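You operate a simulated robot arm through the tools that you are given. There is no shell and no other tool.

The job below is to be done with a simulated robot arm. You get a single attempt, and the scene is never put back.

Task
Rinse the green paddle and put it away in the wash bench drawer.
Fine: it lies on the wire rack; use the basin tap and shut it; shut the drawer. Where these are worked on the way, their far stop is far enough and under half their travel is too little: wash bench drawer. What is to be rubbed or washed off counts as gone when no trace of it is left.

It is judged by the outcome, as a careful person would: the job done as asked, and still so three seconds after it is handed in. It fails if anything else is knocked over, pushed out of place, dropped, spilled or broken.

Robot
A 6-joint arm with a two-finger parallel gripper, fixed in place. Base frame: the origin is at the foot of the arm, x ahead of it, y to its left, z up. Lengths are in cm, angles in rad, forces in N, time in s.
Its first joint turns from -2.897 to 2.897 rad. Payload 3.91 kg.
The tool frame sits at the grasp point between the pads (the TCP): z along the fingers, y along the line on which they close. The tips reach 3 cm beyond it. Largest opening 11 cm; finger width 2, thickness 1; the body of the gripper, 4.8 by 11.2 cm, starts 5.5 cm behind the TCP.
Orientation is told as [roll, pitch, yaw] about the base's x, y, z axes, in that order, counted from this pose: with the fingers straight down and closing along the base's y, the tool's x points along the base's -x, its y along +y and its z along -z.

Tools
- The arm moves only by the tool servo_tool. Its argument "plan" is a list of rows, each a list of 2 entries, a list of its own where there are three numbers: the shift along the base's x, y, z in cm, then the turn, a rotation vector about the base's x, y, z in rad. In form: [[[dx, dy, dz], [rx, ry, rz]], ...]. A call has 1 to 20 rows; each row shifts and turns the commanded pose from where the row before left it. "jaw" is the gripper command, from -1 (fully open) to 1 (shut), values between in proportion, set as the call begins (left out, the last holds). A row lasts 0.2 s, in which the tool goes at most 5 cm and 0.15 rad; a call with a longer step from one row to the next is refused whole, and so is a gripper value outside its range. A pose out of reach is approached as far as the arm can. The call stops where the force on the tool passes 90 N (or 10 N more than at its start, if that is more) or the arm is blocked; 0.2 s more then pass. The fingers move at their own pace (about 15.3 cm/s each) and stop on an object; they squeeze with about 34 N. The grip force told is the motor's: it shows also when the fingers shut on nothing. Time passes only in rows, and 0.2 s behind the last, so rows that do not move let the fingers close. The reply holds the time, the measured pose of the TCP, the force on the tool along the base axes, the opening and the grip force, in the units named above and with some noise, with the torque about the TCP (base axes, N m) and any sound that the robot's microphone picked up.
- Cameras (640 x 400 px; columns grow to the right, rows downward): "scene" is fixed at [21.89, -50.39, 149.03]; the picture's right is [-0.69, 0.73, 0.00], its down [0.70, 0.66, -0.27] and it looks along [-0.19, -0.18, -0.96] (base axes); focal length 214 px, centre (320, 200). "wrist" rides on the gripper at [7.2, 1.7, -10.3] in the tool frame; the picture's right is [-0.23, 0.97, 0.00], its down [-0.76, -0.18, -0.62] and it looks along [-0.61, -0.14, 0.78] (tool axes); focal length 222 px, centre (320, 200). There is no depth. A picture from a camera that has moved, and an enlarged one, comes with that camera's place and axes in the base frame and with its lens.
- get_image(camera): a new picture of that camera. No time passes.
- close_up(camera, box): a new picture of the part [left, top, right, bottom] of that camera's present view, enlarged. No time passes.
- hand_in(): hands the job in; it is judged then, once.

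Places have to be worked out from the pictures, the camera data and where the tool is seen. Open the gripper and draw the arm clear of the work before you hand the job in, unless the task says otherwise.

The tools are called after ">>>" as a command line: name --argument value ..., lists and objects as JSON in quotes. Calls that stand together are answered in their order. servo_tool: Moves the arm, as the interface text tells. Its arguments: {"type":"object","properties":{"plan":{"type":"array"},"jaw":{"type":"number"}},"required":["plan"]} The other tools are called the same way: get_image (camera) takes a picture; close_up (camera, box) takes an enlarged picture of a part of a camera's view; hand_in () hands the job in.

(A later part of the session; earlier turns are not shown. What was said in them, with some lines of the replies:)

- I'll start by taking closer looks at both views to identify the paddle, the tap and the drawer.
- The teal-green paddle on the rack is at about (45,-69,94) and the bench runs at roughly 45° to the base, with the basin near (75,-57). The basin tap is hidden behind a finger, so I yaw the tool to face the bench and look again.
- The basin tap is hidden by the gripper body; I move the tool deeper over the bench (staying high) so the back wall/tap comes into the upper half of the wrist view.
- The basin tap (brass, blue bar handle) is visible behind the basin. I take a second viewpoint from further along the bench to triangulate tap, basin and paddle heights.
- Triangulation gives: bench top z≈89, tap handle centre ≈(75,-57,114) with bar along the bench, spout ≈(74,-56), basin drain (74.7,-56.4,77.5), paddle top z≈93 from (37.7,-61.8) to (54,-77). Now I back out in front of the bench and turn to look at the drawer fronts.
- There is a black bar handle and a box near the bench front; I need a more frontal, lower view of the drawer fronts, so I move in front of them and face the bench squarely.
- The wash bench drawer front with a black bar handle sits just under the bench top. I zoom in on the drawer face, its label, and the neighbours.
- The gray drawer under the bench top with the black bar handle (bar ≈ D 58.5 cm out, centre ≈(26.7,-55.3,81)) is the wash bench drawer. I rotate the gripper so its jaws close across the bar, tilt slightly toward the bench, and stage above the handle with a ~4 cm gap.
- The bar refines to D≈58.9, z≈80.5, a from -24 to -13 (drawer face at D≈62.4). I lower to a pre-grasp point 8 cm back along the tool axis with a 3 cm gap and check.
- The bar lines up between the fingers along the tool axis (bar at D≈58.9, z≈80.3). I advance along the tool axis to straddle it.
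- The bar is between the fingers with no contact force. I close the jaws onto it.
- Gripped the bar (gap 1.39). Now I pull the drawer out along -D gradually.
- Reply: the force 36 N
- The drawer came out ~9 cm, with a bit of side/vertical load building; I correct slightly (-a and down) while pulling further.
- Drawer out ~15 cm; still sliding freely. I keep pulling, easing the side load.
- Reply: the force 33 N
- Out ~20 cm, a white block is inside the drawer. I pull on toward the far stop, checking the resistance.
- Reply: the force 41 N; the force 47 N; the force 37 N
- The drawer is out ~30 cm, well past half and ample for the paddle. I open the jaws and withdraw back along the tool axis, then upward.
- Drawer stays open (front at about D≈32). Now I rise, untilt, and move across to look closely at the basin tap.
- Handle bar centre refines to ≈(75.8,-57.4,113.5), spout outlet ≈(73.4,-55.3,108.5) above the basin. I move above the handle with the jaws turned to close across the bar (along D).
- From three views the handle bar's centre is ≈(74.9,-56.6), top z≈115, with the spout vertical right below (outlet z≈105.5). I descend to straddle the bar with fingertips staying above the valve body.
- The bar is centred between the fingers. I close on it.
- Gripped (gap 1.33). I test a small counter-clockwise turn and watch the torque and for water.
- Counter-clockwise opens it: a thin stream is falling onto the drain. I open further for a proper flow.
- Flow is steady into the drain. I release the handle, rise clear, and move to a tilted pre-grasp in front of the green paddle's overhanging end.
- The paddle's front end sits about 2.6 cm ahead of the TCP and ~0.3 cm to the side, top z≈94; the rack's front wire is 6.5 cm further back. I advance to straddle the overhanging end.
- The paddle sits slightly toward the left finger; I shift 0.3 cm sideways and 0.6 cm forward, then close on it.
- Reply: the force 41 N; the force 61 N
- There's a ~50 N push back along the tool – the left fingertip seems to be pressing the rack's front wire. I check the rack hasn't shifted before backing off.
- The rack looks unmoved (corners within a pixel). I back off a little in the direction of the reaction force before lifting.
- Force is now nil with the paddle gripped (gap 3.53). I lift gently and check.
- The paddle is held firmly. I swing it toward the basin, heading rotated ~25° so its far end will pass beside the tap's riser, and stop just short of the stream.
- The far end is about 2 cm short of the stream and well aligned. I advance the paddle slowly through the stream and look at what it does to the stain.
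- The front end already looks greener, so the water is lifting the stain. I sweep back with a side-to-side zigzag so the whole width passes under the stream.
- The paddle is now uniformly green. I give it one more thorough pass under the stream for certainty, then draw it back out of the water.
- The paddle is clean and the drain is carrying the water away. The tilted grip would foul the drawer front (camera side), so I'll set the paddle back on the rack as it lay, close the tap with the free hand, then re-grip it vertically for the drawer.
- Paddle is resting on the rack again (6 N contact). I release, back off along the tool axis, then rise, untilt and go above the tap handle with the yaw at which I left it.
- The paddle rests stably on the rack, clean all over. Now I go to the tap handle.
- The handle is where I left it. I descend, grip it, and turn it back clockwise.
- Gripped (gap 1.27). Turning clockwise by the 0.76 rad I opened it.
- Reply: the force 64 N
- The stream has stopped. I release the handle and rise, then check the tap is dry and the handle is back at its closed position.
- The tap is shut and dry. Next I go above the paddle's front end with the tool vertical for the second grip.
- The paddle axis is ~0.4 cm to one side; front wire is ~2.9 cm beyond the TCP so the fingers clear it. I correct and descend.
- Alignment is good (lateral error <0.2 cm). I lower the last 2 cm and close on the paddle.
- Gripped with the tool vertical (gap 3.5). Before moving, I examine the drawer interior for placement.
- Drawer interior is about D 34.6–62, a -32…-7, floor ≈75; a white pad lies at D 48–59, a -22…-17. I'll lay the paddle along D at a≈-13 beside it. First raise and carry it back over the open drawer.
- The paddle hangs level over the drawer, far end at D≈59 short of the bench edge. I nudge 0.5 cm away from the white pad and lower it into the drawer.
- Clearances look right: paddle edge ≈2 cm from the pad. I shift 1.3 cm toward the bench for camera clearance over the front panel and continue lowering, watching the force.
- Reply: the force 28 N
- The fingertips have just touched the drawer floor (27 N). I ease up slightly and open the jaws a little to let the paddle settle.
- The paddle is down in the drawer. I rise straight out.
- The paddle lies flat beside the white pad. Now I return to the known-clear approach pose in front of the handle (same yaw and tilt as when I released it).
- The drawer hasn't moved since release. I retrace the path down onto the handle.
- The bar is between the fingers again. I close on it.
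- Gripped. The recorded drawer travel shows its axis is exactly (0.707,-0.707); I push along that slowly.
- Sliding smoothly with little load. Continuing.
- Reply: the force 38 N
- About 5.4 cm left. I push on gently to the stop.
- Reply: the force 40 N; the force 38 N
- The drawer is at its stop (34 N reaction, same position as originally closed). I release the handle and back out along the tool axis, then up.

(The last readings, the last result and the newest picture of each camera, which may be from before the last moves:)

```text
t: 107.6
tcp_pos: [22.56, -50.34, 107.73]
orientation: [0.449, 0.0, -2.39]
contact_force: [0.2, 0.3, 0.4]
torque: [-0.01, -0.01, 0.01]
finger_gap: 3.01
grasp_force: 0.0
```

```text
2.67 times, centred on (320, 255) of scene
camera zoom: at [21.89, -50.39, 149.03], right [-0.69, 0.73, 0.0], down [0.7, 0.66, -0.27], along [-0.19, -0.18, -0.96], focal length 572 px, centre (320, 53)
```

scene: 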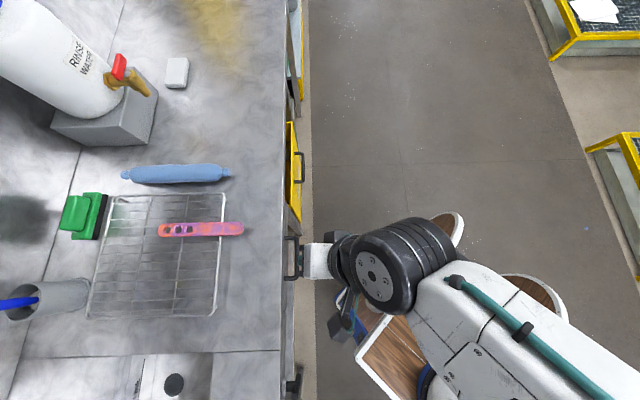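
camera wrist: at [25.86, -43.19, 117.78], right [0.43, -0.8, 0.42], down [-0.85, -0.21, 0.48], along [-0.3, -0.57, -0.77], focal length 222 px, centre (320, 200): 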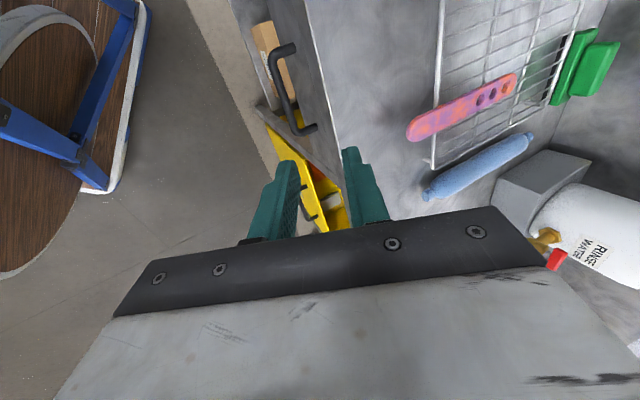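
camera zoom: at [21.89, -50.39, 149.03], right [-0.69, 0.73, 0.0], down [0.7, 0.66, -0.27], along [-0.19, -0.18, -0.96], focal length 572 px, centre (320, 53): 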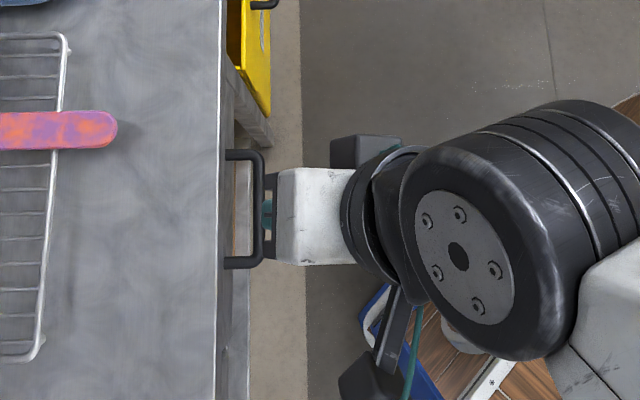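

The drawer is shut (handle back at its original pixel position). I untilt, open the gripper, move up and away, and take a final look over the bench and tap.

>>> servo_tool --plan '[[[0, 0, 4], [0.0818, 0.0773, 0]], [[0, 0, 4], [0.0818, 0.0773, 0]], [[0, 0, 4], [0.0818, 0.0773, 0]], [[0, 0, 4], [0.0818, 0.0773, 0]], [[1.92, 1.76, 1.35], [0, 0, 0.1315]], [[1.92, 1.76, 1.35], [0, 0, 0.1315]], [[1.92, 1.76, 1.35], [0, 0, 0.1315]], [[1.92, 1.76, 1.35], [0, 0, 0.1315]], [[1.92, 1.76, 1.35], [0, 0, 0.1315]], [[1.92, 1.76, 1.35], [0, 0, 0.1315]], [[1.92, 1.76, 1.35], [0, 0, 0.1315]], [[1.92, 1.76, 1.35], [0, 0, 0.1315]], [[1.92, 1.76, 1.35], [0, 0, 0.1315]], [[1.92, 1.76, 1.35], [0, 0, 0.1315]], [[1.92, 1.76, 1.35], [0, 0, 0.1315]], [[1.92, 1.76, 1.35], [0, 0, 0.1315]], [[0, 0, 0], [0, 0, 0]]]' --jaw -1

>>> get_image --camera "wrist"

>>> get_image --camera "scene"

>>> close_up --camera "scene" --box '[60, 180, 320, 400]'

```text
t: 111.2
tcp_pos: [45.2, -29.41, 140.04]
orientation: [0.0, 0.0, -0.812]
contact_force: [0.1, -0.2, 0.1]
torque: [-0.03, -0.01, 0.02]
finger_gap: 11.02
grasp_force: 0.1
```

```text
taken
camera wrist: at [41.51, -22.94, 150.4], right [0.86, 0.51, 0.0], down [0.4, -0.67, 0.62], along [0.32, -0.54, -0.78], focal length 222 px, centre (320, 200)
```

wrist: 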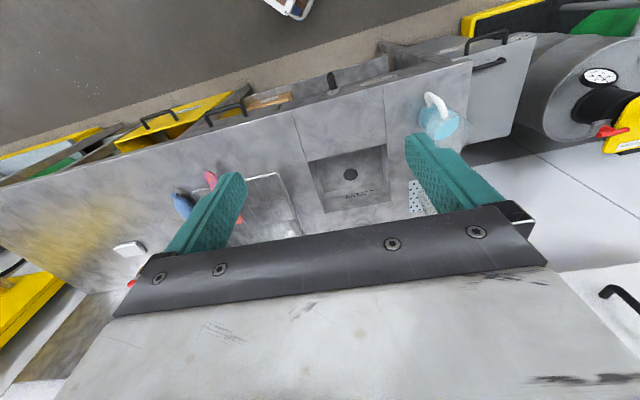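

```text
taken
```

scene: 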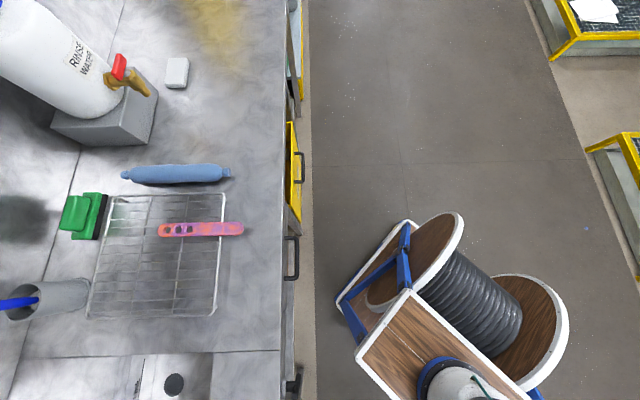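

```text
1.82 times, centred on (190, 290) of scene
camera zoom: at [21.89, -50.39, 149.03], right [-0.69, 0.73, 0.0], down [0.7, 0.66, -0.27], along [-0.19, -0.18, -0.96], focal length 390 px, centre (556, 36)
```

zoom: 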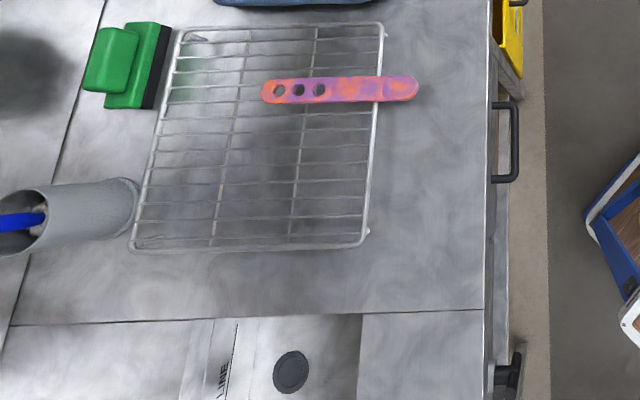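

Everything appears in place; I compare the drawer handle with the very first view using the same crop, and check the tap is dry.

>>> close_up --camera "scene" --box '[0, 200, 320, 400]'

>>> close_up --camera "wrist" --box '[180, 60, 420, 220]'

```text
2.00 times, centred on (160, 300) of scene
camera zoom: at [21.89, -50.39, 149.03], right [-0.69, 0.73, 0.0], down [0.7, 0.66, -0.27], along [-0.19, -0.18, -0.96], focal length 429 px, centre (640, 0)
```

zoom: 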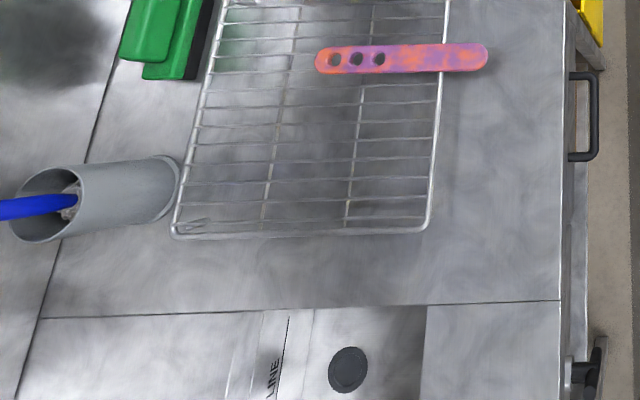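

```text
2.50 times, centred on (300, 140) of wrist
camera zoom: at [41.51, -22.94, 150.4], right [0.86, 0.51, 0.0], down [0.4, -0.67, 0.62], along [0.32, -0.54, -0.78], focal length 555 px, centre (370, 350)
```

zoom: 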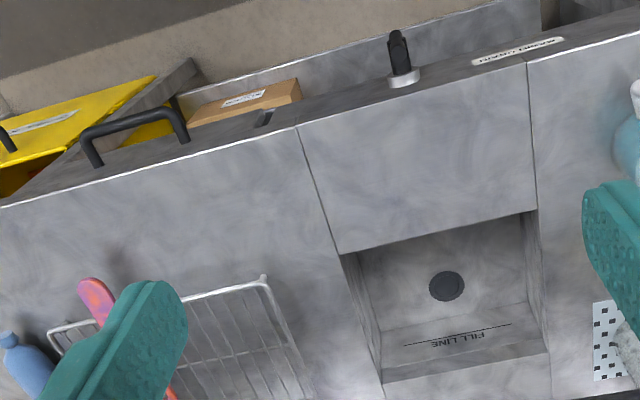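

The rack, pink paddle, handle and basin match the first view exactly, the tap is dry, the drawer is shut with the clean paddle inside, and the arm is clear with the gripper open. Handing in.

>>> hand_in

```text
The job is handed in.
```

I rinsed the green paddle under the basin tap until no stain showed in the pictures. It now lies in the wash bench drawer beside the white pad that was already there. I handed the job in; no verdict came back.

- **Tap:** it is shut, with the handle back where it started and no water running. The basin drained freely, so nothing pooled.
- **Drawer:** I pulled it out about 30 cm to load the paddle and pushed it shut until it met the stop. The handle matches its position in the first view.
- **Rack:** while I was gripping the paddle the first time, a fingertip pressed the rack's front wire with about 50 N. The rack looks unmoved in the same crop before and after.
- **Regrip:** the paddle went back on the rack briefly between rinsing and the drawer so I could grip it upright.
- **Underside:** the top and front end were seen clean and uniformly green. I did not get a view of the paddle's underside.

The arm is clear of the work and the gripper is open.
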